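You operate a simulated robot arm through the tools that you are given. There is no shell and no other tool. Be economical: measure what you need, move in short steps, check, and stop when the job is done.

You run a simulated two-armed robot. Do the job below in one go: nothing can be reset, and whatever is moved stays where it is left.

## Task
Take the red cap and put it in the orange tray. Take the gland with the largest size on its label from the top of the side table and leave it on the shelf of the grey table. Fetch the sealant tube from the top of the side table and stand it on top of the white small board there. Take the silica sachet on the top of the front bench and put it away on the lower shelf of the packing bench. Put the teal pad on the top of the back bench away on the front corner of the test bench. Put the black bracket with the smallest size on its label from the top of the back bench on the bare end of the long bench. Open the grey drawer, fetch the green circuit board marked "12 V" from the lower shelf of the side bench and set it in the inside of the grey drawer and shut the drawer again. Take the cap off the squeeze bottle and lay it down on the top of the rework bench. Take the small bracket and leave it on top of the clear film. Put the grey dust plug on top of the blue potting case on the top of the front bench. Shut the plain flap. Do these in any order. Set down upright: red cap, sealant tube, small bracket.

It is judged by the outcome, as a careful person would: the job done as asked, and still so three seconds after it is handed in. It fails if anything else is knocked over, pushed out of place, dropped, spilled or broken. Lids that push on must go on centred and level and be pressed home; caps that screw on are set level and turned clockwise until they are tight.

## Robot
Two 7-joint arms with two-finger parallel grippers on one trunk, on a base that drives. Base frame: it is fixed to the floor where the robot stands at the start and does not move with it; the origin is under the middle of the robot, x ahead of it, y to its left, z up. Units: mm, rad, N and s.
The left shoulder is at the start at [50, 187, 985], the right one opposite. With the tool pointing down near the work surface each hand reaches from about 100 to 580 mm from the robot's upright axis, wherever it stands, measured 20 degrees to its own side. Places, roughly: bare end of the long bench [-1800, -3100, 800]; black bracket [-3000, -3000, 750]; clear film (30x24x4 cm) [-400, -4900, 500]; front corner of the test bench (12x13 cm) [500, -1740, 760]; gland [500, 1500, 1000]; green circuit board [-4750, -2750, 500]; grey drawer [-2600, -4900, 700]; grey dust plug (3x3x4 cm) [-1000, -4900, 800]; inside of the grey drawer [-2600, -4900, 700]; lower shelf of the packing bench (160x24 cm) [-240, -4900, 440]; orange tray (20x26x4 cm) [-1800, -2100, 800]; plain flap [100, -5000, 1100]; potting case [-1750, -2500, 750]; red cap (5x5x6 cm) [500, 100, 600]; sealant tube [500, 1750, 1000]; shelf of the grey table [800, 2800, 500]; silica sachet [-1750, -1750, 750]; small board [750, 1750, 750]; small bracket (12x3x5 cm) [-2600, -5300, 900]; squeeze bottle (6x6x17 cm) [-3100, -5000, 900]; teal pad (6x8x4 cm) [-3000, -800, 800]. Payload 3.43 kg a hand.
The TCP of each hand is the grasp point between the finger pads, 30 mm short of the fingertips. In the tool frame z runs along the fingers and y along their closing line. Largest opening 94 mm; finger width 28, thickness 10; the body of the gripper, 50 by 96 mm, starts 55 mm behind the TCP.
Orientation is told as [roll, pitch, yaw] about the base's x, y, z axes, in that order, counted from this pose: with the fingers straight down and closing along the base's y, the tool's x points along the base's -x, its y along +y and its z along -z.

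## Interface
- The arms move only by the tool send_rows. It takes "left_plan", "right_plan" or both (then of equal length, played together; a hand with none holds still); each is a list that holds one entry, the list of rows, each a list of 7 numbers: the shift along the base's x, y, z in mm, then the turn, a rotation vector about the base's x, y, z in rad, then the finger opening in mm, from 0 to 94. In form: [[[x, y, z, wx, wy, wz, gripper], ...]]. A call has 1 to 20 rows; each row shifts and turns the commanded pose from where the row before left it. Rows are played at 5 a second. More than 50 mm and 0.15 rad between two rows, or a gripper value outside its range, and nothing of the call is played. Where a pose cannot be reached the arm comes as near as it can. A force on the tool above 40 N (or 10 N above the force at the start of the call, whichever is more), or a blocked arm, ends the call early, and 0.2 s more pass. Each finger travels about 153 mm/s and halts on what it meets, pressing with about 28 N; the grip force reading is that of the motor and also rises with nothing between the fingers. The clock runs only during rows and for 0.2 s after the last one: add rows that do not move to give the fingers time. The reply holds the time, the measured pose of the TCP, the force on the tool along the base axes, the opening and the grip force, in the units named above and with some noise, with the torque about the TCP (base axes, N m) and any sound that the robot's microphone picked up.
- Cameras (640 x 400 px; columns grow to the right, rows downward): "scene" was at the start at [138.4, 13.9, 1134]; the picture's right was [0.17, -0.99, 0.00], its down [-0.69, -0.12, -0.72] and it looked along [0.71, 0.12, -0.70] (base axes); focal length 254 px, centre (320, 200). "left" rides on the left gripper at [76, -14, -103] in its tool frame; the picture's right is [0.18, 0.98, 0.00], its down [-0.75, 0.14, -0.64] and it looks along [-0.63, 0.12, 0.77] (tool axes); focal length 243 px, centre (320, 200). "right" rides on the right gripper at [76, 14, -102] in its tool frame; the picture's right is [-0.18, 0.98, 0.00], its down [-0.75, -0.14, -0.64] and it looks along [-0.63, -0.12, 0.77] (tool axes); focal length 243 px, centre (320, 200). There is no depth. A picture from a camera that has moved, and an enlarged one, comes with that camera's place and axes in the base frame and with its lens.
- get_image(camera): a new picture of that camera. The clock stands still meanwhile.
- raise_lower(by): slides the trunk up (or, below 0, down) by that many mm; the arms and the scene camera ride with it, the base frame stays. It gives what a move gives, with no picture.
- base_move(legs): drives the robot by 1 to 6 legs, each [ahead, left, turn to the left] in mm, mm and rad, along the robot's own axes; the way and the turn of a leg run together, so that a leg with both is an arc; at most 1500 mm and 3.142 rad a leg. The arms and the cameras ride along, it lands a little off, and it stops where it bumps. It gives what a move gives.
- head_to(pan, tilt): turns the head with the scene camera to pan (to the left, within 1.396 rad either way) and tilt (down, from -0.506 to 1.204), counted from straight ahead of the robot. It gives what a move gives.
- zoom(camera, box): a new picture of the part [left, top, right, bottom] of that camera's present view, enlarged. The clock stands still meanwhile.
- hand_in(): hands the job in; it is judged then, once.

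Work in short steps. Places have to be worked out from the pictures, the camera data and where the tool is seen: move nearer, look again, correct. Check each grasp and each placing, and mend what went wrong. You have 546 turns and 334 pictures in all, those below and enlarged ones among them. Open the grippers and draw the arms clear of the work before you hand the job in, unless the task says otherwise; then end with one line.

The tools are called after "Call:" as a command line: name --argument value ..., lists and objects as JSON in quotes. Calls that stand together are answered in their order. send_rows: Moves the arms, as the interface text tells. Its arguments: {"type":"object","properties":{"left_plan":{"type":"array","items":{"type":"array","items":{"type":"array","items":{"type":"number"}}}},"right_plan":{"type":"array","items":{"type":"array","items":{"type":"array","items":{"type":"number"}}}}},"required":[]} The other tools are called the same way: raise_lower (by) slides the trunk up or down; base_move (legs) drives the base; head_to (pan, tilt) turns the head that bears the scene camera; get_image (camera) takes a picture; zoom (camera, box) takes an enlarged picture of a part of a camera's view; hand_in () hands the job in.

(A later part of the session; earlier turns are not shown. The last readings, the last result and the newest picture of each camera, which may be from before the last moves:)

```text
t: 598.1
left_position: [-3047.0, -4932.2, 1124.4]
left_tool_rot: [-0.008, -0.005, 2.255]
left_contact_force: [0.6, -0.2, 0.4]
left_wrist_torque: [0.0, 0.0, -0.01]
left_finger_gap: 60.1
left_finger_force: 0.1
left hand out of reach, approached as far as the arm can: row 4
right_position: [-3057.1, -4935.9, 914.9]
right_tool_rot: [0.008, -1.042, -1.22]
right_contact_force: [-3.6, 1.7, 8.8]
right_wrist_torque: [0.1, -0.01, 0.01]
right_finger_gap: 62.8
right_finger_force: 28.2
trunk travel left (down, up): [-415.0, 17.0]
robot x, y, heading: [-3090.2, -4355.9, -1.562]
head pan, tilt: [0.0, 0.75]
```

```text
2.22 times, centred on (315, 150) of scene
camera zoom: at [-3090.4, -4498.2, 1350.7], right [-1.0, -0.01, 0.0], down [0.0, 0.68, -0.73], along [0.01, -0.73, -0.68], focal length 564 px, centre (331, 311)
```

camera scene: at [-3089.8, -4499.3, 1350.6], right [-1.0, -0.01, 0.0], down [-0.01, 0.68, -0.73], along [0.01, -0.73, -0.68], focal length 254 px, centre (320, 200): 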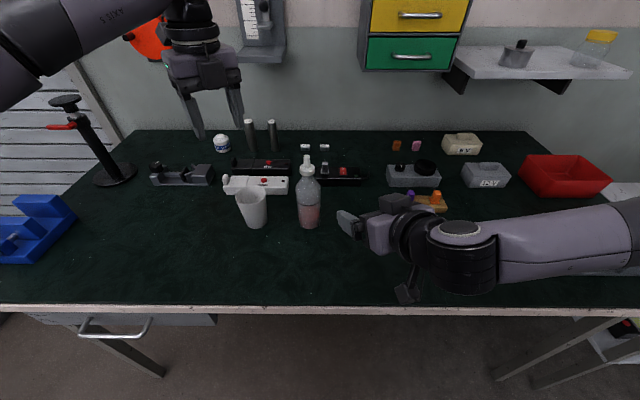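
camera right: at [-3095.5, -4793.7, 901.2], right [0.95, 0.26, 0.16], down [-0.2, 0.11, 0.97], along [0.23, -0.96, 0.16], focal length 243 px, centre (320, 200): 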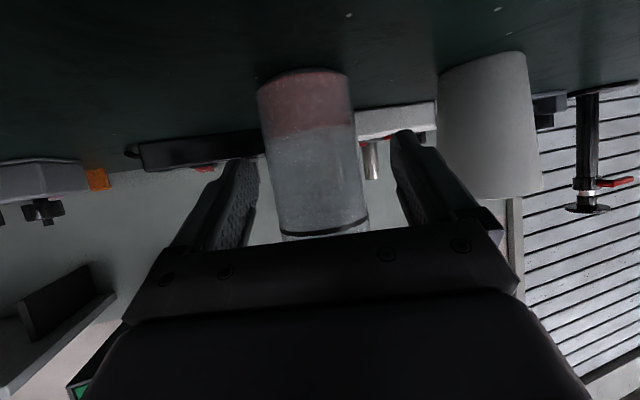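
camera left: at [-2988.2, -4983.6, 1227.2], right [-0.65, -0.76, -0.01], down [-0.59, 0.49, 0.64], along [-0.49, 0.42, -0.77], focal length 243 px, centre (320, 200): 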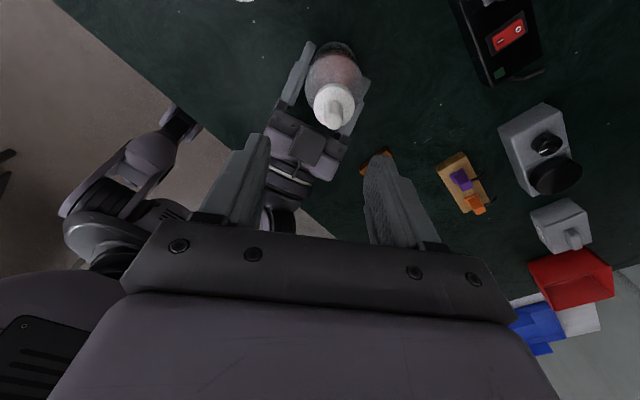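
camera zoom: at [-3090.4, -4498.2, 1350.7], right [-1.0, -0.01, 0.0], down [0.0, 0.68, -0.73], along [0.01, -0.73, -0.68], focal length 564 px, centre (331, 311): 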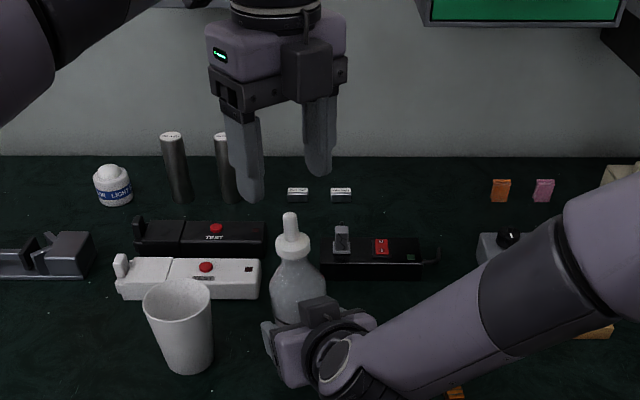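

Cap at ≈[-3047,-4945] by both views. I shift 12 mm and descend partway, then check.

Call:
send_rows --left_plan '[[[0, -6, -15, 0, 0, 0, 60], [0, -6, -15, 0, 0, 0, 60], [0, 0, -10, 0, 0, 0, 60], [0, 0, 0, 0, 0, 0, 60]]]'

Call:
get_image --camera "left"

Call:
zoom --camera "scene" --box '[250, 90, 370, 200]'

```text
t: 599.1
left_position: [-3045.2, -4943.5, 1083.8]
left_tool_rot: [-0.007, -0.003, 2.255]
left_contact_force: [-0.3, 0.4, 0.1]
left_wrist_torque: [0.03, 0.01, -0.03]
left_finger_gap: 60.0
left_finger_force: 0.1
right_position: [-3057.3, -4936.0, 915.2]
right_tool_rot: [0.011, -1.043, -1.218]
right_contact_force: [-3.7, 4.6, 7.8]
right_wrist_torque: [0.18, -0.02, 0.05]
right_finger_gap: 63.3
right_finger_force: 27.4
trunk travel left (down, up): [-415.0, 17.0]
robot x, y, heading: [-3090.7, -4357.7, -1.562]
head pan, tilt: [0.0, 0.75]
```

```text
128 pictures are left
camera left: at [-2986.5, -4994.6, 1185.7], right [-0.65, -0.76, -0.01], down [-0.59, 0.49, 0.64], along [-0.49, 0.42, -0.77], focal length 243 px, centre (320, 200)
```

left: 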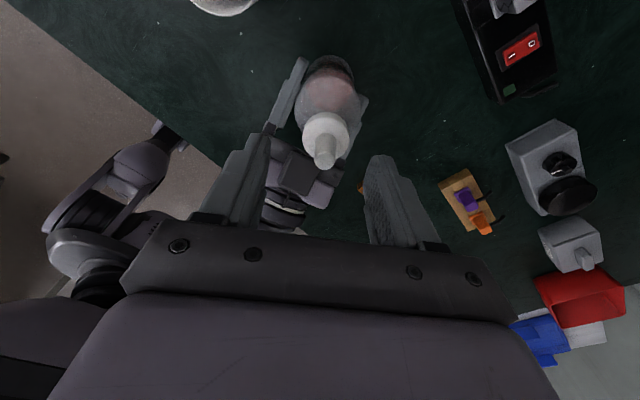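

```text
3.64 times, centred on (310, 145) of scene
camera zoom: at [-3090.3, -4498.2, 1350.7], right [-1.0, -0.01, 0.0], down [0.0, 0.68, -0.73], along [0.01, -0.73, -0.68], focal length 922 px, centre (356, 400)
```

zoom: 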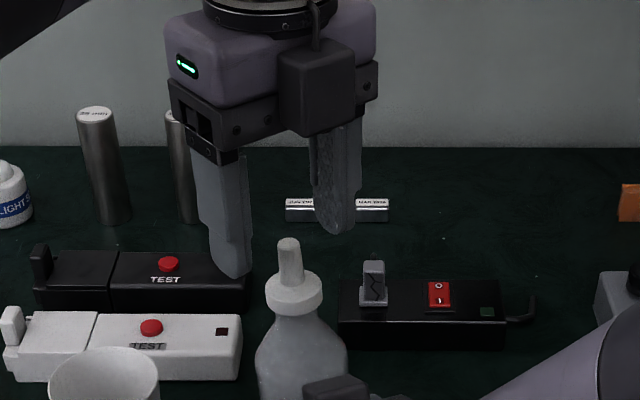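

Aligned within a few mm. I descend 38 mm and close on the collar.

Call:
send_rows --left_plan '[[[0, -2, -15, 0, 0, 0, 60], [0, -1, -15, 0, 0, 0, 60], [0, 0, -8, 0, 0, 0, 60], [0, 0, 0, 0, 0, 0, 60], [0, 0, 0, 0, 0, 0, 40], [0, 0, 0, 0, 0, 0, 25], [0, 0, 0, 0, 0, 0, 25], [0, 0, 0, 0, 0, 0, 25]]]'

Call:
zoom --camera "scene" --box '[250, 90, 370, 200]'

```text
t: 600.9
left_position: [-3046.8, -4946.6, 1045.8]
left_tool_rot: [-0.007, -0.003, 2.255]
left_contact_force: [-0.3, -0.4, -0.6]
left_wrist_torque: [0.01, 0.0, 0.01]
left_finger_gap: 31.8
left_finger_force: 27.7
right_position: [-3056.5, -4936.0, 915.0]
right_tool_rot: [0.011, -1.041, -1.221]
right_contact_force: [-0.2, 3.2, 6.0]
right_wrist_torque: [0.21, -0.15, 0.04]
right_finger_gap: 63.1
right_finger_force: 28.5
trunk travel left (down, up): [-415.0, 17.0]
robot x, y, heading: [-3089.3, -4360.0, -1.564]
head pan, tilt: [0.0, 0.75]
heard: snap
```

```text
3.64 times, centred on (310, 145) of scene
camera zoom: at [-3090.0, -4498.4, 1350.7], right [-1.0, -0.01, 0.0], down [0.0, 0.68, -0.73], along [0.01, -0.73, -0.68], focal length 922 px, centre (356, 400)
```

zoom: 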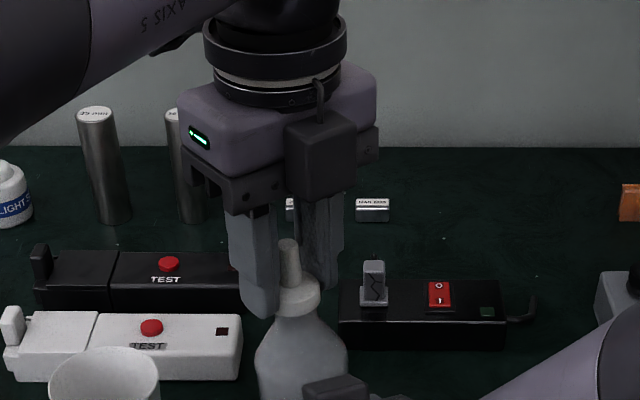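

A snap was heard and the cap is gripped (31.8 mm) — it seems to be a snap-on cap that released. I lift gently and watch.

Call:
send_rows --left_plan '[[[0, 0, 5, 0, 0, 0, 22], [0, 0, 10, 0, 0, 0, 22], [0, 0, 15, 0, 0, 0, 22], [0, 0, 20, 0, 0, 0, 22], [0, 0, 0, 0, 0, 0, 22]]]'

Call:
zoom --camera "scene" --box '[250, 90, 370, 200]'

```text
t: 602.1
left_position: [-3044.5, -4947.0, 1094.6]
left_tool_rot: [-0.007, -0.003, 2.254]
left_contact_force: [0.1, -1.4, 0.0]
left_wrist_torque: [0.01, -0.02, 0.03]
left_finger_gap: 32.3
left_finger_force: 27.4
right_position: [-3056.3, -4935.6, 913.9]
right_tool_rot: [0.009, -1.042, -1.217]
right_contact_force: [-0.2, 2.7, 5.3]
right_wrist_torque: [0.18, -0.24, 0.08]
right_finger_gap: 63.1
right_finger_force: 28.0
trunk travel left (down, up): [-415.0, 17.0]
robot x, y, heading: [-3087.8, -4356.2, -1.563]
head pan, tilt: [0.0, 0.75]
```

```text
3.64 times, centred on (310, 145) of scene
camera zoom: at [-3089.9, -4498.5, 1350.7], right [-1.0, -0.01, 0.0], down [0.0, 0.68, -0.73], along [0.01, -0.73, -0.68], focal length 922 px, centre (356, 400)
```

zoom: 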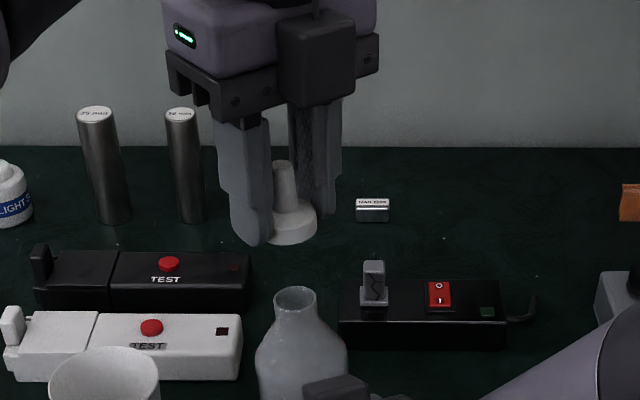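

The cap is off. I carry it to a free spot of the bench in front of the cup and lower it.

Call:
send_rows --left_plan '[[[0, 0, 15, 0, 0, 0, 22], [30, 25, 0, 0, 0, 0, 22], [30, 25, 0, 0, 0, 0, 22], [30, 25, 0, 0, 0, 0, 22], [30, 25, -10, 0, 0, 0, 22], [30, 25, -20, 0, 0, 0, 22], [0, 20, -30, 0, 0, 0, 22], [0, 0, -40, 0, 0, 0, 22], [0, 0, -40, 0, 0, 0, 22], [0, 0, -30, 0, 0, 0, 22], [0, 0, 0, 0, 0, 0, 22]]]'

Call:
get_image --camera "scene"

```text
t: 604.5
left_position: [-2896.9, -4801.4, 938.9]
left_tool_rot: [-0.007, -0.004, 2.255]
left_contact_force: [0.3, 0.7, 0.2]
left_wrist_torque: [0.03, -0.02, 0.0]
left_finger_gap: 31.6
left_finger_force: 27.7
right_position: [-3056.2, -4938.0, 914.1]
right_tool_rot: [0.011, -1.04, -1.22]
right_contact_force: [-3.9, -0.2, 0.4]
right_wrist_torque: [-0.03, 0.16, -0.03]
right_finger_gap: 63.0
right_finger_force: 28.1
trunk travel left (down, up): [-415.0, 17.0]
robot x, y, heading: [-3090.8, -4360.5, -1.564]
head pan, tilt: [0.0, 0.75]
```

```text
124 pictures are left
camera scene: at [-3090.3, -4499.2, 1350.6], right [-1.0, -0.01, 0.0], down [0.0, 0.68, -0.73], along [0.01, -0.73, -0.68], focal length 254 px, centre (320, 200)
```

scene: 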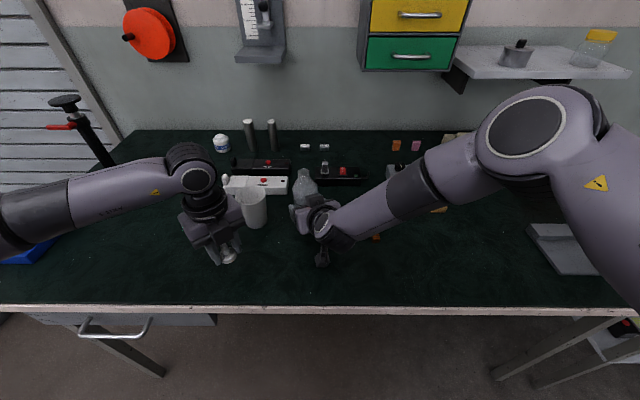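

Free spot below. I lower slowly to contact.

Call:
send_rows --left_plan '[[[0, 0, -25, 0, 0, 0, 22], [0, 0, -14, 0, 0, 0, 22], [0, 0, -4, 0, 0, 0, 22], [0, 0, -3, 0, 0, 0, 22], [0, 0, -2, 0, 0, 0, 22], [0, 0, 0, 0, 0, 0, 22]]]'

```text
t: 605.9
left_position: [-2895.0, -4802.1, 890.7]
left_tool_rot: [-0.006, -0.005, 2.255]
left_contact_force: [0.3, -0.9, -0.1]
left_wrist_torque: [0.02, 0.01, -0.01]
left_finger_gap: 31.4
left_finger_force: 27.9
right_position: [-3057.0, -4937.2, 915.3]
right_tool_rot: [0.012, -1.042, -1.22]
right_contact_force: [-1.9, 0.5, 0.4]
right_wrist_torque: [0.04, 0.09, -0.02]
right_finger_gap: 63.2
right_finger_force: 28.0
trunk travel left (down, up): [-415.0, 17.0]
robot x, y, heading: [-3090.9, -4358.8, -1.563]
head pan, tilt: [0.0, 0.75]
```

Call:
send_rows --left_plan '[[[0, 0, -3, 0, 0, 0, 22], [0, 0, -3, 0, 0, 0, 22], [0, 0, -2, 0, 0, 0, 22], [0, 0, -2, 0, 0, 0, 22], [0, 0, 0, 0, 0, 0, 22]]]'

Call:
zoom --camera "scene" --box '[170, 200, 290, 290]'

```text
t: 607.1
left_position: [-2896.1, -4802.4, 881.7]
left_tool_rot: [-0.006, -0.005, 2.255]
left_contact_force: [0.1, -0.1, -0.3]
left_wrist_torque: [0.01, -0.02, -0.01]
left_finger_gap: 31.8
left_finger_force: 28.0
right_position: [-3056.2, -4937.5, 914.2]
right_tool_rot: [0.011, -1.042, -1.217]
right_contact_force: [-1.6, 1.0, 0.6]
right_wrist_torque: [0.02, 0.01, 0.02]
right_finger_gap: 63.2
right_finger_force: 28.0
trunk travel left (down, up): [-415.0, 17.0]
robot x, y, heading: [-3088.4, -4358.4, -1.563]
head pan, tilt: [0.0, 0.75]
```

```text
4.44 times, centred on (230, 245) of scene
camera zoom: at [-3090.1, -4499.3, 1350.6], right [-1.0, -0.01, 0.0], down [0.0, 0.68, -0.73], along [0.01, -0.73, -0.68], focal length 1127 px, centre (720, 0)
```

zoom: 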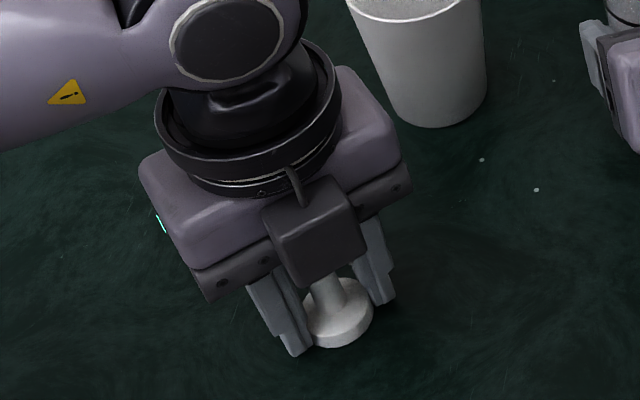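

Still no contact; I keep lowering.

Call:
send_rows --left_plan '[[[0, 0, -3, 0, 0, 0, 22], [0, 0, -3, 0, 0, 0, 22], [0, 0, -3, 0, 0, 0, 22], [0, 0, -3, 0, 0, 0, 22], [0, 0, 0, 0, 0, 0, 22]]]'

```text
t: 607.9
left_position: [-2896.4, -4802.3, 880.0]
left_tool_rot: [-0.001, -0.001, 2.253]
left_contact_force: [1.3, 11.0, 16.3]
left_wrist_torque: [0.12, -0.19, 0.1]
left_finger_gap: 31.7
left_finger_force: 28.0
right_position: [-3056.2, -4934.7, 914.3]
right_tool_rot: [0.011, -1.039, -1.217]
right_contact_force: [-0.6, 0.1, 1.5]
right_wrist_torque: [-0.03, 0.03, -0.05]
right_finger_gap: 63.4
right_finger_force: 27.7
trunk travel left (down, up): [-415.0, 17.0]
robot x, y, heading: [-3092.6, -4358.2, -1.567]
head pan, tilt: [0.0, 0.75]
stopped in row 3 (left hand): the force on the tool passed its limit (the readings are from after the stop); the commanded pose is now the measured one
```

Contact at 880. I open and rise.

Call:
send_rows --left_plan '[[[0, 0, 1, 0, 0, 0, 22], [0, 0, 0, 0, 0, 0, 45], [0, 0, 0, 0, 0, 0, 60], [0, 0, 0, 0, 0, 0, 60], [0, 0, 40, 0, 0, 0, 60], [0, 0, 45, 0, 0, 0, 60], [0, 0, 45, 0, 0, 0, 60], [20, 0, 40, 0, 0, 0, 60], [0, 0, 0, 0, 0, 0, 60]]]'

Call:
get_image --camera "scene"

```text
t: 609.9
left_position: [-2874.9, -4802.9, 1050.1]
left_tool_rot: [-0.002, -0.002, 2.255]
left_contact_force: [0.1, -0.9, -0.3]
left_wrist_torque: [-0.01, 0.02, 0.02]
left_finger_gap: 60.1
left_finger_force: 0.0
right_position: [-3056.1, -4936.5, 914.1]
right_tool_rot: [0.011, -1.04, -1.217]
right_contact_force: [-0.7, 2.1, 3.3]
right_wrist_torque: [0.16, -0.13, 0.1]
right_finger_gap: 62.9
right_finger_force: 27.7
trunk travel left (down, up): [-415.0, 17.0]
robot x, y, heading: [-3089.5, -4356.8, -1.559]
head pan, tilt: [0.0, 0.75]
```

```text
122 pictures are left
camera scene: at [-3089.8, -4498.6, 1350.6], right [-1.0, -0.01, 0.0], down [-0.01, 0.68, -0.73], along [0.01, -0.73, -0.68], focal length 254 px, centre (320, 200)
```

scene: 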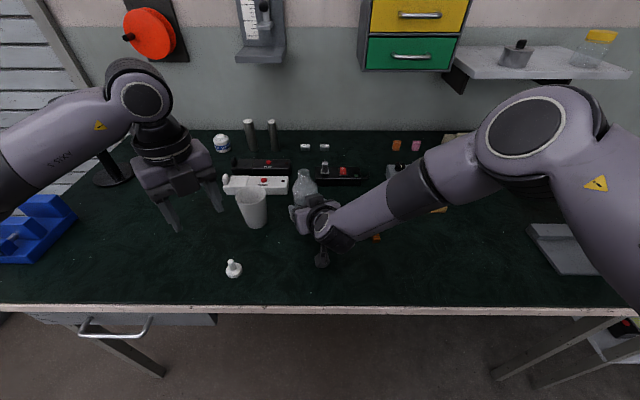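

The cap rests on the bench. I release the bottle and back the right hand out along its axis.

Call:
send_rows --right_plan '[[[0, 0, 0, 0, 0, 0, 75], [0, 0, 0, 0, 0, 0, 86], [0, 0, 0, 0, 0, 0, 86], [-7, 19, 0, 0, 0, 0, 86], [-7, 19, 0, 0, 0, 0, 86], [-7, 19, 0, 0, 0, 0, 86], [-7, 19, 0, 0, 0, 0, 86], [-7, 19, 0, 0, 0, 0, 86], [0, 0, 0, 0, 0, 0, 86]]]'

Call:
get_image --camera "scene"

```text
t: 611.9
left_position: [-2874.5, -4801.9, 1048.2]
left_tool_rot: [-0.001, -0.001, 2.255]
left_contact_force: [0.4, -0.6, 0.2]
left_wrist_torque: [-0.02, -0.05, -0.03]
left_finger_gap: 60.0
left_finger_force: 0.0
right_position: [-3070.9, -4897.6, 914.1]
right_tool_rot: [0.004, -1.032, -1.218]
right_contact_force: [-0.2, -0.1, 0.3]
right_wrist_torque: [0.03, 0.02, -0.03]
right_finger_gap: 86.0
right_finger_force: 0.1
right hand out of reach, approached as far as the arm can: row 5, 6, 8
trunk travel left (down, up): [-415.0, 17.0]
robot x, y, heading: [-3090.4, -4357.6, -1.565]
head pan, tilt: [0.0, 0.75]
```

```text
121 pictures are left
camera scene: at [-3089.7, -4499.2, 1350.6], right [-1.0, -0.01, 0.0], down [-0.01, 0.68, -0.73], along [0.01, -0.73, -0.68], focal length 254 px, centre (320, 200)
```

scene: 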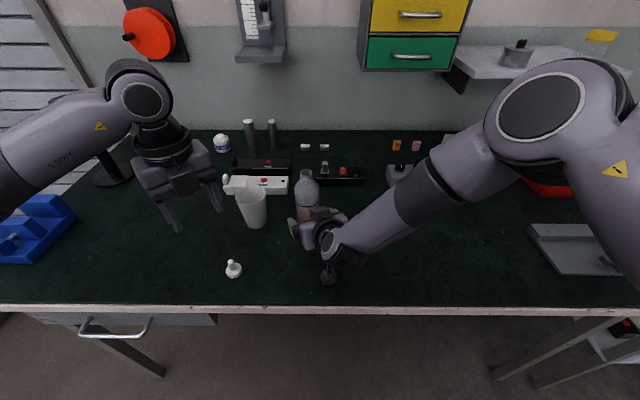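

The arm is at its limit; I let the base carry the hand straight back along the tool's axis.

Call:
base_move --legs '[[-160, -58, 0]]'

Call:
get_image --camera "scene"

```text
t: 613.3
left_position: [-2934.9, -4641.8, 1048.6]
left_tool_rot: [-0.002, 0.0, 2.252]
left_contact_force: [-0.4, 0.2, -0.3]
left_wrist_torque: [0.0, -0.01, 0.03]
left_finger_gap: 60.2
left_finger_force: 0.0
right_position: [-3129.7, -4735.7, 914.7]
right_tool_rot: [0.003, -1.034, -1.221]
right_contact_force: [-0.9, 0.7, -0.1]
right_wrist_torque: [0.0, 0.0, 0.0]
right_finger_gap: 86.0
right_finger_force: 0.1
trunk travel left (down, up): [-415.0, 17.0]
robot x, y, heading: [-3146.0, -4198.4, -1.569]
head pan, tilt: [0.0, 0.75]
```

```text
120 pictures are left
camera scene: at [-3150.0, -4337.8, 1350.7], right [-1.0, -0.01, 0.0], down [0.0, 0.68, -0.73], along [0.0, -0.73, -0.68], focal length 254 px, centre (320, 200)
```

scene: 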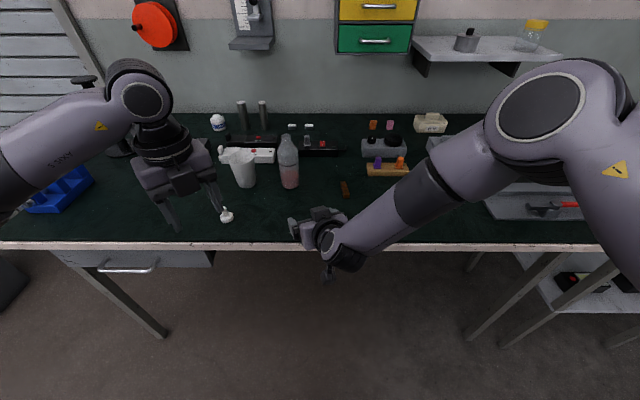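

Bottle upright, cap on the bench. I back off further and return the right hand to vertical on its own side.

Call:
base_move --legs '[[-300, 0, 0]]'

Call:
send_rows --right_plan '[[[-25, -10, 10, 0, 0, -0.12, 80], [-25, -10, 10, 0, 0, -0.12, 80], [-25, -10, 10, 0, 0, -0.11, 80], [-20, 0, 0, 0.13, 0, 0, 80], [-20, 0, 0, 0.13, 0, 0, 80], [-10, 0, 0, 0.13, 0, 0, 80], [0, 0, 0, 0.13, 0, 0, 80], [0, 10, 0, 0.13, 0, 0, 80], [0, 10, 0, 0.13, 0, 0, 80], [0, 10, 0, 0.13, 0, 0, 80], [0, 10, 0, 0.12, 0, 0, 80], [0, 0, 0, 0, 0, 0, 80]]]'

Call:
get_image --camera "scene"

```text
t: 615.4
left_position: [-2936.6, -4343.6, 1049.8]
left_tool_rot: [0.0, -0.003, 2.253]
left_contact_force: [0.2, -0.5, -0.1]
left_wrist_torque: [0.0, 0.01, 0.01]
left_finger_gap: 59.8
left_finger_force: 0.0
right_position: [-3131.5, -4439.1, 914.6]
right_tool_rot: [0.004, -1.034, -1.217]
right_contact_force: [-0.2, 0.1, -0.4]
right_wrist_torque: [0.02, 0.01, -0.02]
right_finger_gap: 86.0
right_finger_force: 0.1
trunk travel left (down, up): [-415.0, 17.0]
robot x, y, heading: [-3153.1, -3902.0, -1.562]
head pan, tilt: [0.0, 0.75]
```

```text
t: 618.0
left_position: [-2934.6, -4346.0, 1049.6]
left_tool_rot: [-0.003, -0.002, 2.254]
left_contact_force: [0.4, 0.4, -0.6]
left_wrist_torque: [-0.01, 0.0, -0.01]
left_finger_gap: 60.1
left_finger_force: 0.0
right_position: [-3255.6, -4429.3, 944.0]
right_tool_rot: [0.005, -0.003, -1.569]
right_contact_force: [-0.4, -0.5, 0.4]
right_wrist_torque: [-0.02, -0.03, 0.0]
right_finger_gap: 80.0
right_finger_force: 0.0
trunk travel left (down, up): [-415.0, 17.0]
robot x, y, heading: [-3151.6, -3898.5, -1.567]
head pan, tilt: [0.0, 0.75]
```

```text
119 pictures are left
camera scene: at [-3151.4, -4041.1, 1350.6], right [-1.0, -0.01, 0.0], down [-0.01, 0.68, -0.73], along [0.01, -0.73, -0.68], focal length 254 px, centre (320, 200)
```

scene: 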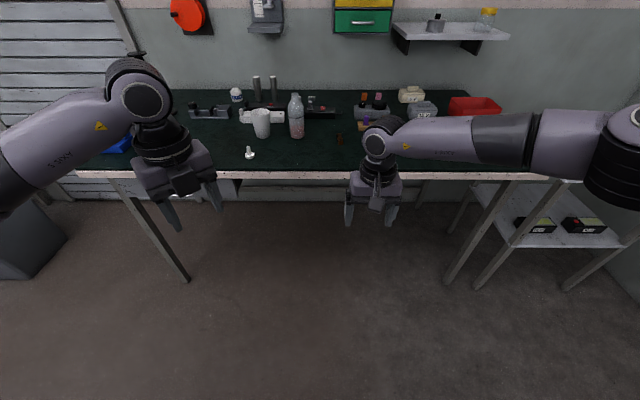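

Both arms are in normal posture. Now the drawer: I drive in front of it and look closely at the handle.

Call:
base_move --legs '[[0, 640, 0]]'

Call:
head_to --pan -0.2 --tilt 0.6

Call:
get_image --camera "scene"

```text
t: 621.5
left_position: [-2298.4, -4339.7, 1048.9]
left_tool_rot: [-0.001, -0.003, 2.255]
left_contact_force: [0.3, 0.1, -0.4]
left_wrist_torque: [0.04, -0.01, -0.01]
left_finger_gap: 60.1
left_finger_force: 0.0
right_position: [-2618.5, -4424.7, 944.5]
right_tool_rot: [0.006, -0.003, -1.568]
right_contact_force: [0.1, 0.4, 0.1]
right_wrist_torque: [0.0, 0.03, -0.01]
right_finger_gap: 80.0
right_finger_force: 0.0
trunk travel left (down, up): [-415.0, 17.0]
robot x, y, heading: [-2513.2, -3895.4, -1.566]
head pan, tilt: [0.0, 0.75]
```

```text
t: 622.3
left_position: [-2297.9, -4339.9, 1050.3]
left_tool_rot: [-0.002, -0.001, 2.254]
left_contact_force: [0.3, -0.9, -0.1]
left_wrist_torque: [-0.02, -0.02, 0.01]
left_finger_gap: 60.0
left_finger_force: 0.0
right_position: [-2617.9, -4424.7, 944.5]
right_tool_rot: [0.006, -0.003, -1.567]
right_contact_force: [0.3, -0.8, 0.5]
right_wrist_torque: [0.0, 0.01, -0.02]
right_finger_gap: 79.8
right_finger_force: 0.0
trunk travel left (down, up): [-415.0, 17.0]
robot x, y, heading: [-2513.6, -3893.8, -1.56]
head pan, tilt: [-0.201, 0.6]
```

```text
118 pictures are left
camera scene: at [-2531.6, -4040.1, 1363.4], right [-0.98, 0.19, 0.0], down [0.11, 0.56, -0.82], along [-0.16, -0.81, -0.57], focal length 254 px, centre (320, 200)
```

scene: 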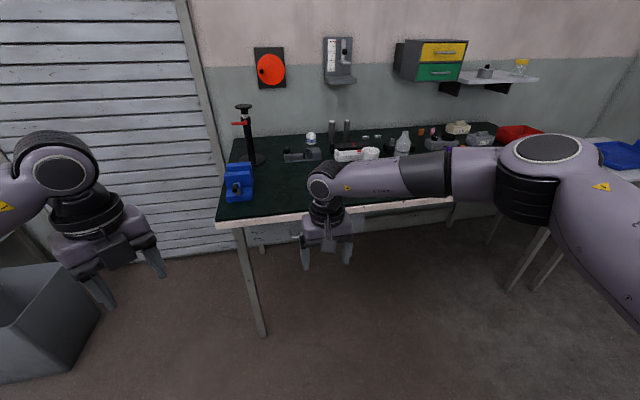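

Call:
send_rows --right_plan '[[[-40, 20, 0, 0, 0, 0, 60], [-40, 20, 0, 0, 0, 0, 60], [-40, 20, 0, 0, 0, 0, 60], [-40, 0, 0, 0, 0, 0, 60]]]'

Call:
raise_lower --by -200

Call:
zoom --camera "scene" --box '[210, 130, 410, 255]'

```text
t: 623.3
left_position: [-2298.6, -4339.4, 1048.6]
left_tool_rot: [0.0, -0.002, 2.256]
left_contact_force: [0.8, 0.9, 0.1]
left_wrist_torque: [0.01, 0.0, -0.02]
left_finger_gap: 60.1
left_finger_force: 0.0
right_position: [-2779.8, -4362.7, 942.5]
right_tool_rot: [0.003, -0.004, -1.568]
right_contact_force: [-0.6, -0.4, 0.0]
right_wrist_torque: [0.0, 0.01, -0.02]
right_finger_gap: 60.0
right_finger_force: 0.0
trunk travel left (down, up): [-415.0, 17.0]
robot x, y, heading: [-2514.0, -3892.4, -1.561]
head pan, tilt: [-0.201, 0.6]
```

```text
t: 625.4
left_position: [-2298.6, -4340.2, 849.3]
left_tool_rot: [-0.001, -0.003, 2.255]
left_contact_force: [-0.5, 0.2, -1.0]
left_wrist_torque: [-0.01, 0.0, 0.01]
left_finger_gap: 60.1
left_finger_force: 0.0
right_position: [-2778.1, -4364.1, 743.6]
right_tool_rot: [0.005, -0.005, -1.568]
right_contact_force: [-0.2, 0.7, 0.0]
right_wrist_torque: [0.01, 0.0, 0.02]
right_finger_gap: 60.0
right_finger_force: 0.0
trunk travel left (down, up): [-215.0, 217.0]
robot x, y, heading: [-2515.5, -3894.6, -1.559]
head pan, tilt: [-0.201, 0.6]
```

```text
3.20 times, centred on (310, 192) of scene
camera zoom: at [-2531.7, -4040.1, 1163.5], right [-0.98, 0.19, 0.0], down [0.11, 0.55, -0.83], along [-0.16, -0.81, -0.56], focal length 812 px, centre (352, 224)
```

zoom: 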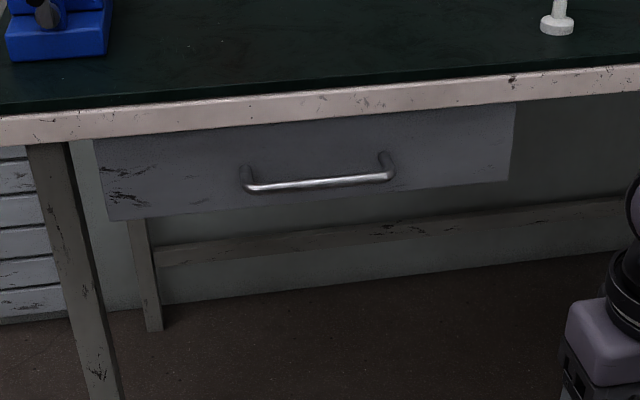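

Handle bar at ≈x -2625, z≈750, y≈-4705. I yaw the right hand 90° and tilt it to near-horizontal so the fingers close vertically on the bar.

Call:
send_rows --right_plan '[[[14, 0, 0, 0, 0, 0.143, 60], [14, 0, 0, 0, 0, 0.143, 60], [14, 0, 0, 0, 0, 0.143, 60], [14, 0, 0, 0, 0, 0.143, 60], [14, 0, 0, 0, 0, 0.143, 60], [14, 0, 0, 0, 0, 0.143, 60], [14, 0, 0, 0, 0, 0.143, 60], [14, 0, 0, 0, 0, 0.143, 60], [14, 0, 0, 0, 0, 0.143, 60], [14, 0, 0, 0, 0, 0.143, 60], [13, 0, 0, 0, 0, 0.141, 60]]]'

Call:
send_rows --right_plan '[[[0, -10, 0, -0.144, 0, 0, 60], [0, -10, 0, -0.144, 0, 0, 60], [0, -10, 0, -0.144, 0, 0, 60], [0, -10, 0, -0.144, 0, 0, 60], [0, -10, 0, -0.144, 0, 0, 60], [0, -10, 0, -0.144, 0, 0, 60], [0, -10, 0, -0.144, 0, 0, 60], [0, -10, 0, -0.144, 0, 0, 60], [0, -10, 0, -0.144, 0, 0, 60], [0, 0, 0, 0, 0, 0, 60]]]'

Call:
get_image --camera "scene"

Call:
get_image --camera "right"

```text
t: 627.8
left_position: [-2299.3, -4339.2, 849.3]
left_tool_rot: [-0.001, -0.003, 2.255]
left_contact_force: [-0.6, 1.3, 0.2]
left_wrist_torque: [0.04, 0.03, -0.03]
left_finger_gap: 60.1
left_finger_force: 0.0
right_position: [-2687.9, -4356.1, 748.3]
right_tool_rot: [-0.037, -0.028, -0.62]
right_contact_force: [-0.2, 0.3, 0.1]
right_wrist_torque: [-0.02, -0.01, 0.02]
right_finger_gap: 60.1
right_finger_force: 0.1
right hand out of reach, approached as far as the arm can: row 7, 8, 9, 10, 11
trunk travel left (down, up): [-215.0, 217.0]
robot x, y, heading: [-2512.8, -3894.8, -1.562]
head pan, tilt: [-0.201, 0.6]
```

```text
t: 630.0
left_position: [-2298.6, -4339.8, 848.8]
left_tool_rot: [-0.002, -0.002, 2.255]
left_contact_force: [0.9, 0.7, 0.1]
left_wrist_torque: [0.02, 0.01, -0.04]
left_finger_gap: 60.4
left_finger_force: 0.0
right_position: [-2686.9, -4418.7, 748.5]
right_tool_rot: [-0.861, -0.495, -0.388]
right_contact_force: [0.0, -0.1, -0.8]
right_wrist_torque: [-0.01, 0.01, 0.02]
right_finger_gap: 60.1
right_finger_force: 0.1
right hand out of reach, approached as far as the arm can: row 7, 8, 9
trunk travel left (down, up): [-215.0, 217.0]
robot x, y, heading: [-2515.5, -3893.1, -1.561]
head pan, tilt: [-0.201, 0.6]
```

```text
116 pictures are left
camera scene: at [-2531.7, -4040.1, 1163.4], right [-0.98, 0.19, 0.0], down [0.11, 0.55, -0.83], along [-0.16, -0.81, -0.56], focal length 254 px, centre (320, 200)
```

scene: 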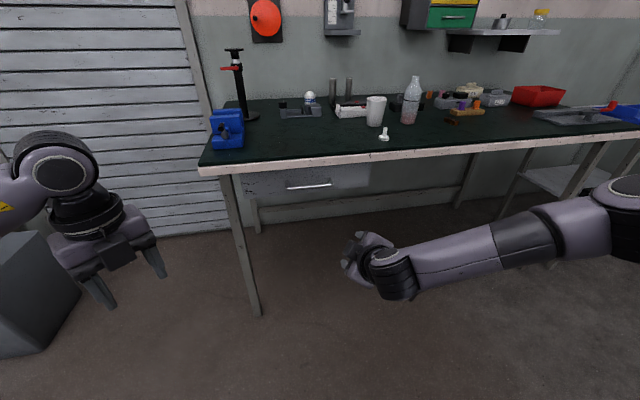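

```text
115 pictures are left
camera right: at [-2739.9, -4303.6, 762.8], right [0.72, 0.4, -0.57], down [0.53, 0.21, 0.82], along [0.45, -0.89, -0.06], focal length 243 px, centre (320, 200)
```

right: 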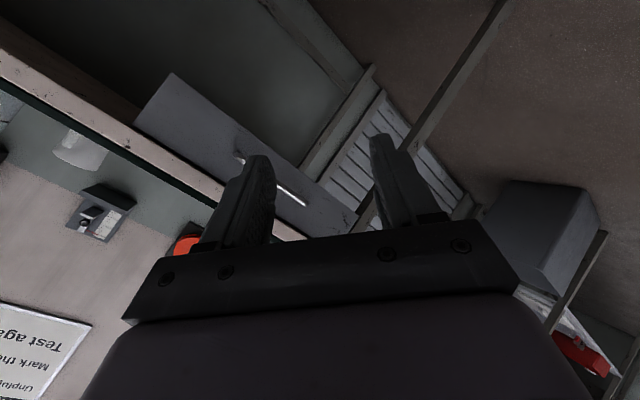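

The right wrist can't yaw that far. The left wrist can: I first restore the right hand to vertical, and yaw the left to closing along y.

Call:
send_rows --right_plan '[[[0, 10, 0, 0.137, 0, 0, 60], [0, 10, 0, 0.137, 0, 0, 60], [0, 10, 0, 0.137, 0, 0, 60], [0, 10, 0, 0.137, 0, 0, 60], [-10, 10, 0, 0.137, 0, 0, 60], [-10, 0, 0, 0.137, 0, 0, 60], [-10, 0, 0, 0.137, 0, 0, 60], [-10, 0, 0, 0, 0, -0.135, 60], [-10, 0, 0, 0, 0, -0.135, 60], [-10, 0, 0, 0, 0, -0.135, 60], [-10, 0, 0, 0, 0, -0.135, 60], [-10, 0, 0, 0, 0, -0.135, 60], [-10, 0, 0, 0, 0, -0.135, 60], [-10, 0, 0, 0, 0, -0.135, 60]]]' --left_plan '[[[0, 0, 0, 0, 0, 0.148, 60], [0, 0, 0, 0, 0, 0.148, 60], [0, 0, 0, 0, 0, 0.148, 60], [0, 0, 0, 0, 0, 0.148, 60], [0, 0, 0, 0, 0, 0.148, 60], [0, 0, 0, 0, 0, 0.146, 60], [0, 0, 0, 0, 0, 0, 60], [0, 0, 0, 0, 0, 0, 60], [0, 0, 0, 0, 0, 0, 60], [0, 0, 0, 0, 0, 0, 60], [0, 0, 0, 0, 0, 0, 60], [0, 0, 0, 0, 0, 0, 60], [0, 0, 0, 0, 0, 0, 60], [0, 0, 0, 0, 0, 0, 60]]]'

```text
t: 633.0
left_position: [-2298.4, -4340.2, 848.4]
left_tool_rot: [0.0, -0.003, 3.14]
left_contact_force: [-0.4, 0.9, -0.5]
left_wrist_torque: [0.01, -0.02, -0.01]
left_finger_gap: 59.9
left_finger_force: 0.1
right_position: [-2777.5, -4369.3, 745.6]
right_tool_rot: [-0.112, -0.079, -1.563]
right_contact_force: [-0.8, 0.8, 0.2]
right_wrist_torque: [0.01, 0.01, 0.01]
right_finger_gap: 60.1
right_finger_force: 0.0
right hand out of reach, approached as far as the arm can: row 7
trunk travel left (down, up): [-215.0, 217.0]
robot x, y, heading: [-2513.4, -3892.0, -1.561]
head pan, tilt: [-0.201, 0.6]
```

Now the left hand tilts forward to near-horizontal.

Call:
send_rows --left_plan '[[[0, -12, -8, -0.14, 0, 0, 60], [0, -12, -8, -0.14, 0, 0, 60], [0, -12, -8, -0.14, 0, 0, 60], [0, -12, -8, -0.14, 0, 0, 60], [0, -12, -8, -0.14, 0, 0, 60], [0, -12, -8, -0.14, 0, 0, 60], [0, -12, -8, -0.14, 0, 0, 60], [0, -12, -8, -0.14, 0, 0, 60], [0, -12, -8, -0.13, 0, 0, 60], [0, 0, 0, 0, 0, 0, 60]]]' --right_plan '[[[0, 0, 0, 0.03, 0, 0, 60], [0, 0, 0, 0.03, 0, 0, 60], [0, 0, 0, 0.02, 0, 0, 60], [0, 0, 0, 0, -0.03, 0, 60], [0, 0, 0, 0, -0.03, 0, 60], [0, 0, 0, 0, -0.03, 0, 60], [0, 0, 0, 0, -0.02, 0, 60], [0, 0, 0, 0, 0, 0, 60], [0, 0, 0, 0, 0, 0, 60], [0, 0, 0, 0, 0, 0, 60]]]'

Call:
get_image --camera "scene"

```text
t: 635.2
left_position: [-2286.3, -4473.3, 863.3]
left_tool_rot: [1.158, 0.001, 3.136]
left_contact_force: [-0.1, -0.4, -0.3]
left_wrist_torque: [0.04, 0.02, 0.0]
left_finger_gap: 59.9
left_finger_force: 0.1
left hand out of reach, approached as far as the arm can: row 8, 9
right_position: [-2777.6, -4368.4, 746.4]
right_tool_rot: [0.0, 0.001, -1.56]
right_contact_force: [-0.3, 0.1, -1.1]
right_wrist_torque: [-0.01, -0.01, 0.01]
right_finger_gap: 60.1
right_finger_force: 0.0
trunk travel left (down, up): [-215.0, 217.0]
robot x, y, heading: [-2516.7, -3896.8, -1.562]
head pan, tilt: [-0.201, 0.6]
```

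```text
114 pictures are left
camera scene: at [-2531.7, -4040.1, 1163.5], right [-0.98, 0.19, 0.0], down [0.11, 0.55, -0.83], along [-0.16, -0.81, -0.56], focal length 254 px, centre (320, 200)
```

scene: 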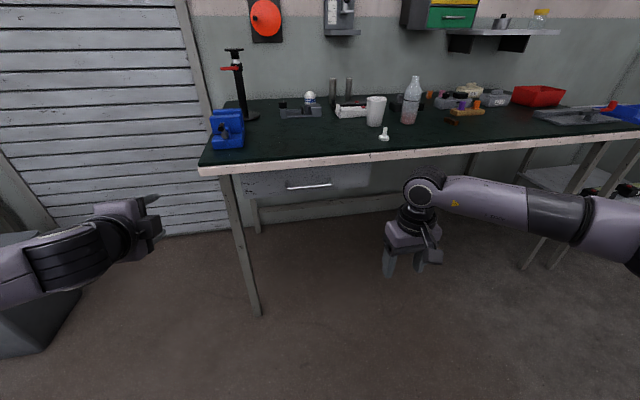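

Good grip orientation. I lower the trunk 107 mm to handle height and drive so the left hand faces the handle.

Call:
raise_lower --by -107

Call:
base_move --legs '[[100, -340, 0]]'

Call:
head_to --pan 0.3 --tilt 0.6

Call:
get_image --camera "left"

Call:
get_image --camera "scene"

```text
t: 636.6
left_position: [-2285.5, -4473.6, 756.0]
left_tool_rot: [1.158, 0.0, 3.137]
left_contact_force: [-0.4, 0.7, 0.7]
left_wrist_torque: [-0.04, -0.01, -0.02]
left_finger_gap: 60.0
left_finger_force: 0.1
right_position: [-2777.8, -4368.1, 639.0]
right_tool_rot: [0.0, -0.001, -1.56]
right_contact_force: [0.1, 0.4, -1.3]
right_wrist_torque: [0.01, 0.01, 0.03]
right_finger_gap: 59.8
right_finger_force: 0.1
trunk travel left (down, up): [-108.0, 324.0]
robot x, y, heading: [-2512.2, -3894.3, -1.56]
head pan, tilt: [-0.201, 0.6]
```

```text
t: 638.9
left_position: [-2624.3, -4575.0, 754.6]
left_tool_rot: [1.158, -0.001, 3.139]
left_contact_force: [-1.3, 0.1, 0.8]
left_wrist_torque: [-0.01, 0.0, 0.01]
left_finger_gap: 60.0
left_finger_force: 0.0
right_position: [-3115.3, -4471.5, 639.9]
right_tool_rot: [0.0, -0.001, -1.559]
right_contact_force: [0.9, 0.5, 0.5]
right_wrist_torque: [-0.02, 0.0, 0.02]
right_finger_gap: 60.1
right_finger_force: 0.2
trunk travel left (down, up): [-108.0, 324.0]
robot x, y, heading: [-2853.4, -3997.4, -1.556]
head pan, tilt: [-0.201, 0.6]
```

```text
t: 639.9
left_position: [-2625.1, -4575.2, 755.4]
left_tool_rot: [1.158, 0.001, 3.138]
left_contact_force: [0.4, 0.0, 0.0]
left_wrist_torque: [-0.01, 0.03, 0.0]
left_finger_gap: 60.1
left_finger_force: 0.0
right_position: [-3116.8, -4471.4, 640.9]
right_tool_rot: [0.0, 0.0, -1.558]
right_contact_force: [-0.4, -0.3, -0.3]
right_wrist_torque: [0.02, 0.02, -0.02]
right_finger_gap: 59.9
right_finger_force: 0.0
trunk travel left (down, up): [-108.0, 324.0]
robot x, y, heading: [-2852.8, -4000.1, -1.563]
head pan, tilt: [0.3, 0.6]
```

```text
113 pictures are left
camera left: at [-2548.0, -4476.4, 784.0], right [0.18, -0.4, 0.9], down [-0.75, 0.53, 0.39], along [-0.63, -0.75, -0.2], focal length 243 px, centre (320, 200)
```

left: 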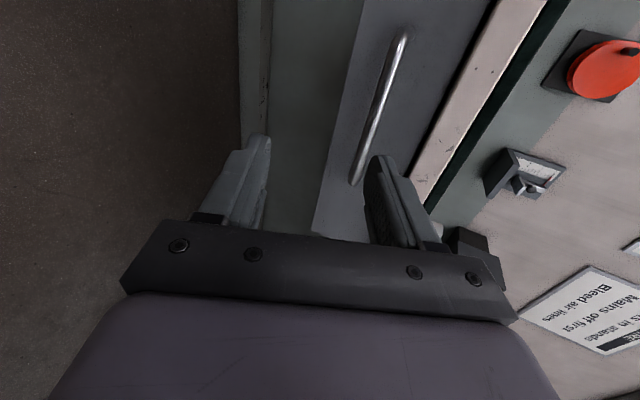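

```text
112 pictures are left
camera scene: at [-2827.7, -4139.3, 1056.4], right [-0.95, -0.3, 0.0], down [-0.17, 0.54, -0.83], along [0.25, -0.79, -0.56], focal length 254 px, centre (320, 200)
```

scene: 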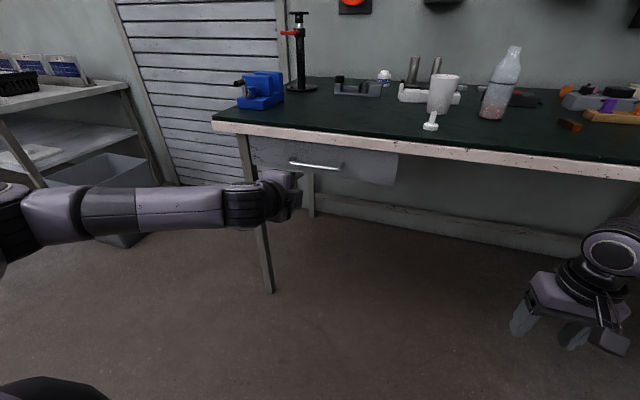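

Bar at y≈-4705, z≈756. I close the opening to 40 mm and advance so the bar is near the fingertips.

Call:
send_rows --left_plan '[[[0, -28, 2, 0, 0, 0, 40], [0, -28, 2, 0, 0, 0, 40], [0, -28, 2, 0, 0, 0, 40], [0, -27, 2, 0, 0, 0, 40], [0, 0, 0, 0, 0, 0, 40]]]'

Call:
get_image --camera "left"

```text
t: 641.0
left_position: [-2626.9, -4687.8, 763.1]
left_tool_rot: [1.157, 0.0, 3.138]
left_contact_force: [-0.4, -0.5, 0.6]
left_wrist_torque: [0.02, 0.0, -0.03]
left_finger_gap: 40.2
left_finger_force: 0.0
right_position: [-3116.4, -4471.1, 640.3]
right_tool_rot: [0.001, 0.0, -1.559]
right_contact_force: [-0.2, 0.2, -0.7]
right_wrist_torque: [-0.02, -0.01, 0.02]
right_finger_gap: 59.8
right_finger_force: 0.1
trunk travel left (down, up): [-108.0, 324.0]
robot x, y, heading: [-2854.1, -3995.0, -1.563]
head pan, tilt: [0.3, 0.6]
```

```text
111 pictures are left
camera left: at [-2549.9, -4587.8, 792.1], right [0.18, -0.4, 0.9], down [-0.75, 0.53, 0.39], along [-0.63, -0.75, -0.2], focal length 243 px, centre (320, 200)
```

left: 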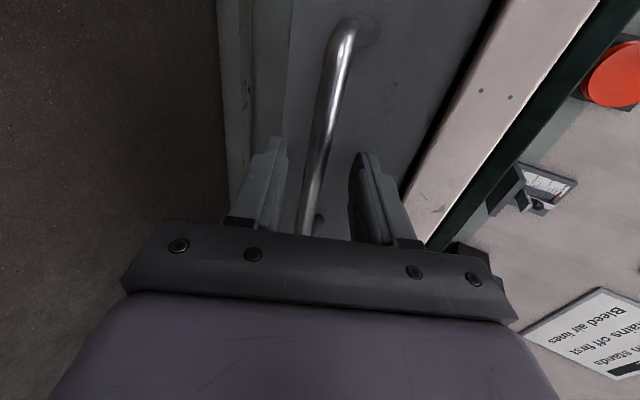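

The bar passes between the fingers. I close on it.

Call:
send_rows --left_plan '[[[0, 0, 0, 0, 0, 0, 20], [0, 0, 0, 0, 0, 0, 0], [0, 0, 0, 0, 0, 0, 0], [0, 0, 0, 0, 0, 0, 0]]]'

```text
t: 642.0
left_position: [-2626.5, -4685.7, 761.8]
left_tool_rot: [1.15, 0.001, 3.138]
left_contact_force: [-2.0, 14.4, -13.0]
left_wrist_torque: [0.23, -0.41, 0.31]
left_finger_gap: 11.7
left_finger_force: 44.8
right_position: [-3116.5, -4471.5, 639.2]
right_tool_rot: [-0.002, 0.0, -1.557]
right_contact_force: [-0.1, -0.6, -0.1]
right_wrist_torque: [0.0, -0.02, 0.0]
right_finger_gap: 60.2
right_finger_force: 0.1
trunk travel left (down, up): [-108.0, 324.0]
robot x, y, heading: [-2854.0, -3999.7, -1.56]
head pan, tilt: [0.3, 0.6]
```

Gripped (11.7 mm). I pull the drawer by driving back 260 mm.

Call:
base_move --legs '[[-130, 0, 0], [-130, 0, 0]]'

Call:
get_image --camera "scene"

```text
t: 644.2
left_position: [-2626.0, -4432.6, 761.1]
left_tool_rot: [1.153, -0.001, -3.141]
left_contact_force: [6.5, 1.2, -15.8]
left_wrist_torque: [0.22, -0.31, -0.32]
left_finger_gap: 11.5
left_finger_force: 45.8
right_position: [-3117.5, -4216.2, 640.3]
right_tool_rot: [-0.002, 0.002, -1.557]
right_contact_force: [-0.3, -0.3, 0.1]
right_wrist_torque: [0.01, 0.0, -0.01]
right_finger_gap: 60.1
right_finger_force: 0.2
trunk travel left (down, up): [-108.0, 324.0]
robot x, y, heading: [-2856.4, -3741.2, -1.559]
head pan, tilt: [0.3, 0.6]
```

```text
110 pictures are left
camera scene: at [-2829.3, -3885.3, 1056.1], right [-0.95, -0.31, 0.0], down [-0.17, 0.54, -0.82], along [0.25, -0.78, -0.57], focal length 254 px, centre (320, 200)
```

scene: 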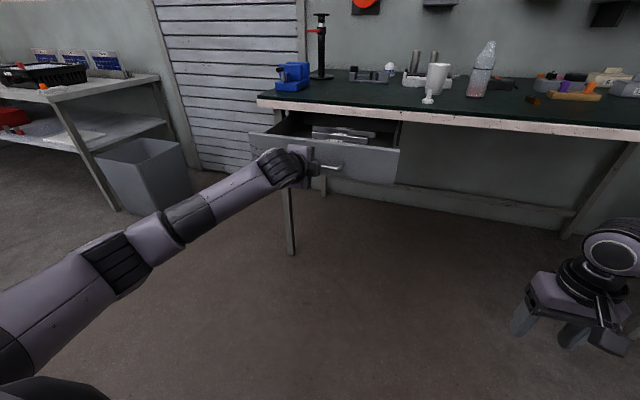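

The drawer is open ≈250 mm. I release the handle and back away.

Call:
send_rows --left_plan '[[[0, 0, 0, 0, 0, 0, 30], [0, 0, 0, 0, 0, 0, 44], [0, 0, 0, 0, 0, 0, 44], [0, 20, 9, 0, 0, 0, 44], [0, 30, 13, 0, 0, 0, 44]]]'

Call:
base_move --legs '[[-200, 0, 0]]'

Call:
zoom --camera "scene" --box '[220, 80, 420, 205]'

```text
t: 645.4
left_position: [-2627.1, -4380.0, 785.1]
left_tool_rot: [1.152, 0.001, -3.141]
left_contact_force: [-0.5, 0.9, -1.0]
left_wrist_torque: [-0.07, 0.02, 0.01]
left_finger_gap: 44.2
left_finger_force: 0.0
right_position: [-3118.2, -4215.9, 639.1]
right_tool_rot: [0.0, 0.0, -1.557]
right_contact_force: [-0.3, 0.0, -0.3]
right_wrist_torque: [0.0, 0.0, 0.01]
right_finger_gap: 60.0
right_finger_force: 0.0
trunk travel left (down, up): [-108.0, 324.0]
robot x, y, heading: [-2854.0, -3743.1, -1.56]
head pan, tilt: [0.3, 0.6]
```

```text
t: 647.0
left_position: [-2630.5, -4182.8, 784.8]
left_tool_rot: [1.154, 0.0, 3.14]
left_contact_force: [0.1, -0.1, 0.0]
left_wrist_torque: [0.02, 0.0, 0.0]
left_finger_gap: 43.9
left_finger_force: 0.0
right_position: [-3120.6, -4019.3, 639.5]
right_tool_rot: [0.0, 0.001, -1.559]
right_contact_force: [-0.1, -0.2, 1.4]
right_wrist_torque: [0.0, -0.03, -0.01]
right_finger_gap: 60.0
right_finger_force: 0.0
trunk travel left (down, up): [-108.0, 324.0]
robot x, y, heading: [-2856.6, -3545.1, -1.563]
head pan, tilt: [0.3, 0.6]
```

```text
3.20 times, centred on (320, 142) of scene
camera zoom: at [-2832.3, -3687.1, 1056.4], right [-0.95, -0.31, 0.0], down [-0.17, 0.54, -0.83], along [0.25, -0.79, -0.56], focal length 812 px, centre (320, 384)
```

zoom: 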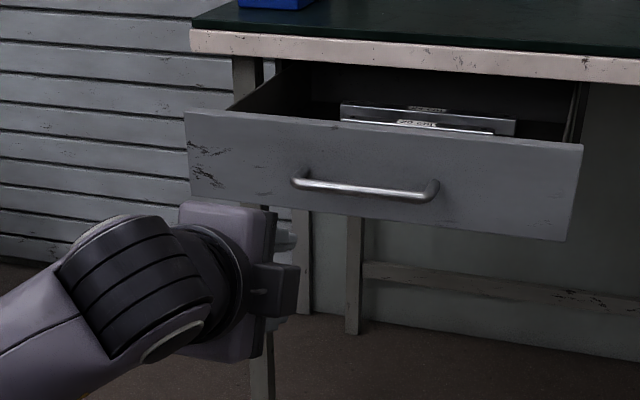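

The drawer stands open with free room in front. Now to the side bench for the circuit board.

Call:
base_move --legs '[[0, -900, 0], [0, 0, -1.571], [0, -600, 0]]'

Call:
head_to --pan 0.0 --tilt 0.4

Call:
get_image --camera "scene"

```text
t: 658.7
left_position: [-4411.1, -3156.1, 785.2]
left_tool_rot: [1.152, 0.001, 1.534]
left_contact_force: [0.1, 0.5, -0.7]
left_wrist_torque: [0.01, 0.0, -0.04]
left_finger_gap: 43.8
left_finger_force: 0.0
right_position: [-4229.2, -2671.4, 638.8]
right_tool_rot: [0.001, 0.0, 3.12]
right_contact_force: [0.1, -0.2, 0.3]
right_wrist_torque: [0.0, -0.02, -0.01]
right_finger_gap: 60.0
right_finger_force: 0.1
trunk travel left (down, up): [-108.0, 324.0]
robot x, y, heading: [-3762.7, -2949.8, 3.117]
head pan, tilt: [0.3, 0.6]
```

```text
t: 659.5
left_position: [-4409.7, -3154.6, 783.6]
left_tool_rot: [1.153, 0.001, 1.533]
left_contact_force: [-0.1, 0.0, -0.6]
left_wrist_torque: [0.01, 0.0, 0.03]
left_finger_gap: 44.2
left_finger_force: 0.0
right_position: [-4228.8, -2672.1, 640.1]
right_tool_rot: [0.0, 0.001, 3.119]
right_contact_force: [-0.2, 0.3, -0.1]
right_wrist_torque: [0.03, 0.01, 0.02]
right_finger_gap: 60.1
right_finger_force: 0.0
trunk travel left (down, up): [-108.0, 324.0]
robot x, y, heading: [-3761.6, -2955.3, 3.11]
head pan, tilt: [0.0, 0.4]
```

```text
108 pictures are left
camera scene: at [-3916.2, -2946.5, 1074.6], right [0.03, 1.0, 0.0], down [0.39, -0.01, -0.92], along [-0.92, 0.02, -0.39], focal length 254 px, centre (320, 200)
```

scene: 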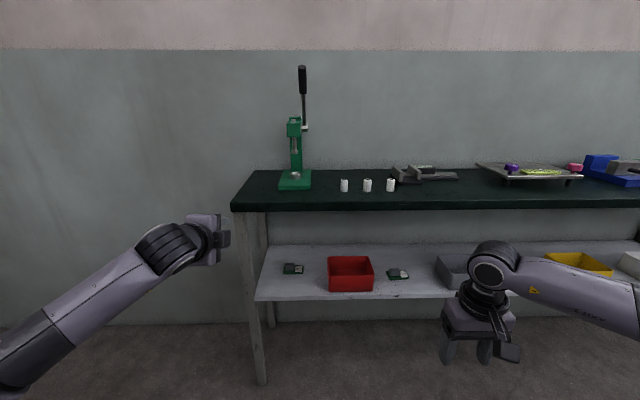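

Call:
zoom --camera "scene" --box '[260, 240, 440, 310]'

```text
3.56 times, centred on (350, 275) of scene
camera zoom: at [-3916.2, -2946.5, 1074.6], right [0.03, 1.0, 0.0], down [0.39, -0.01, -0.92], along [-0.92, 0.02, -0.39], focal length 902 px, centre (213, -67)
```

zoom: 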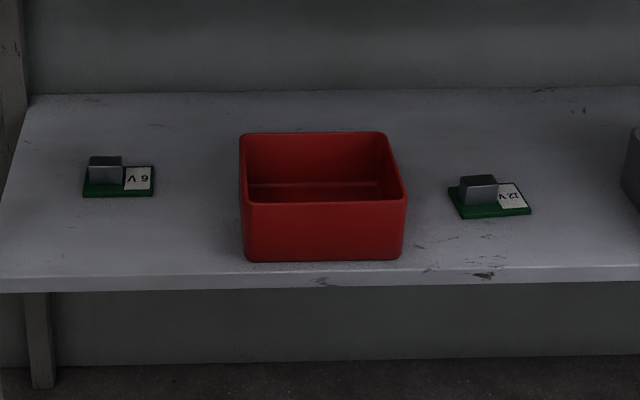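

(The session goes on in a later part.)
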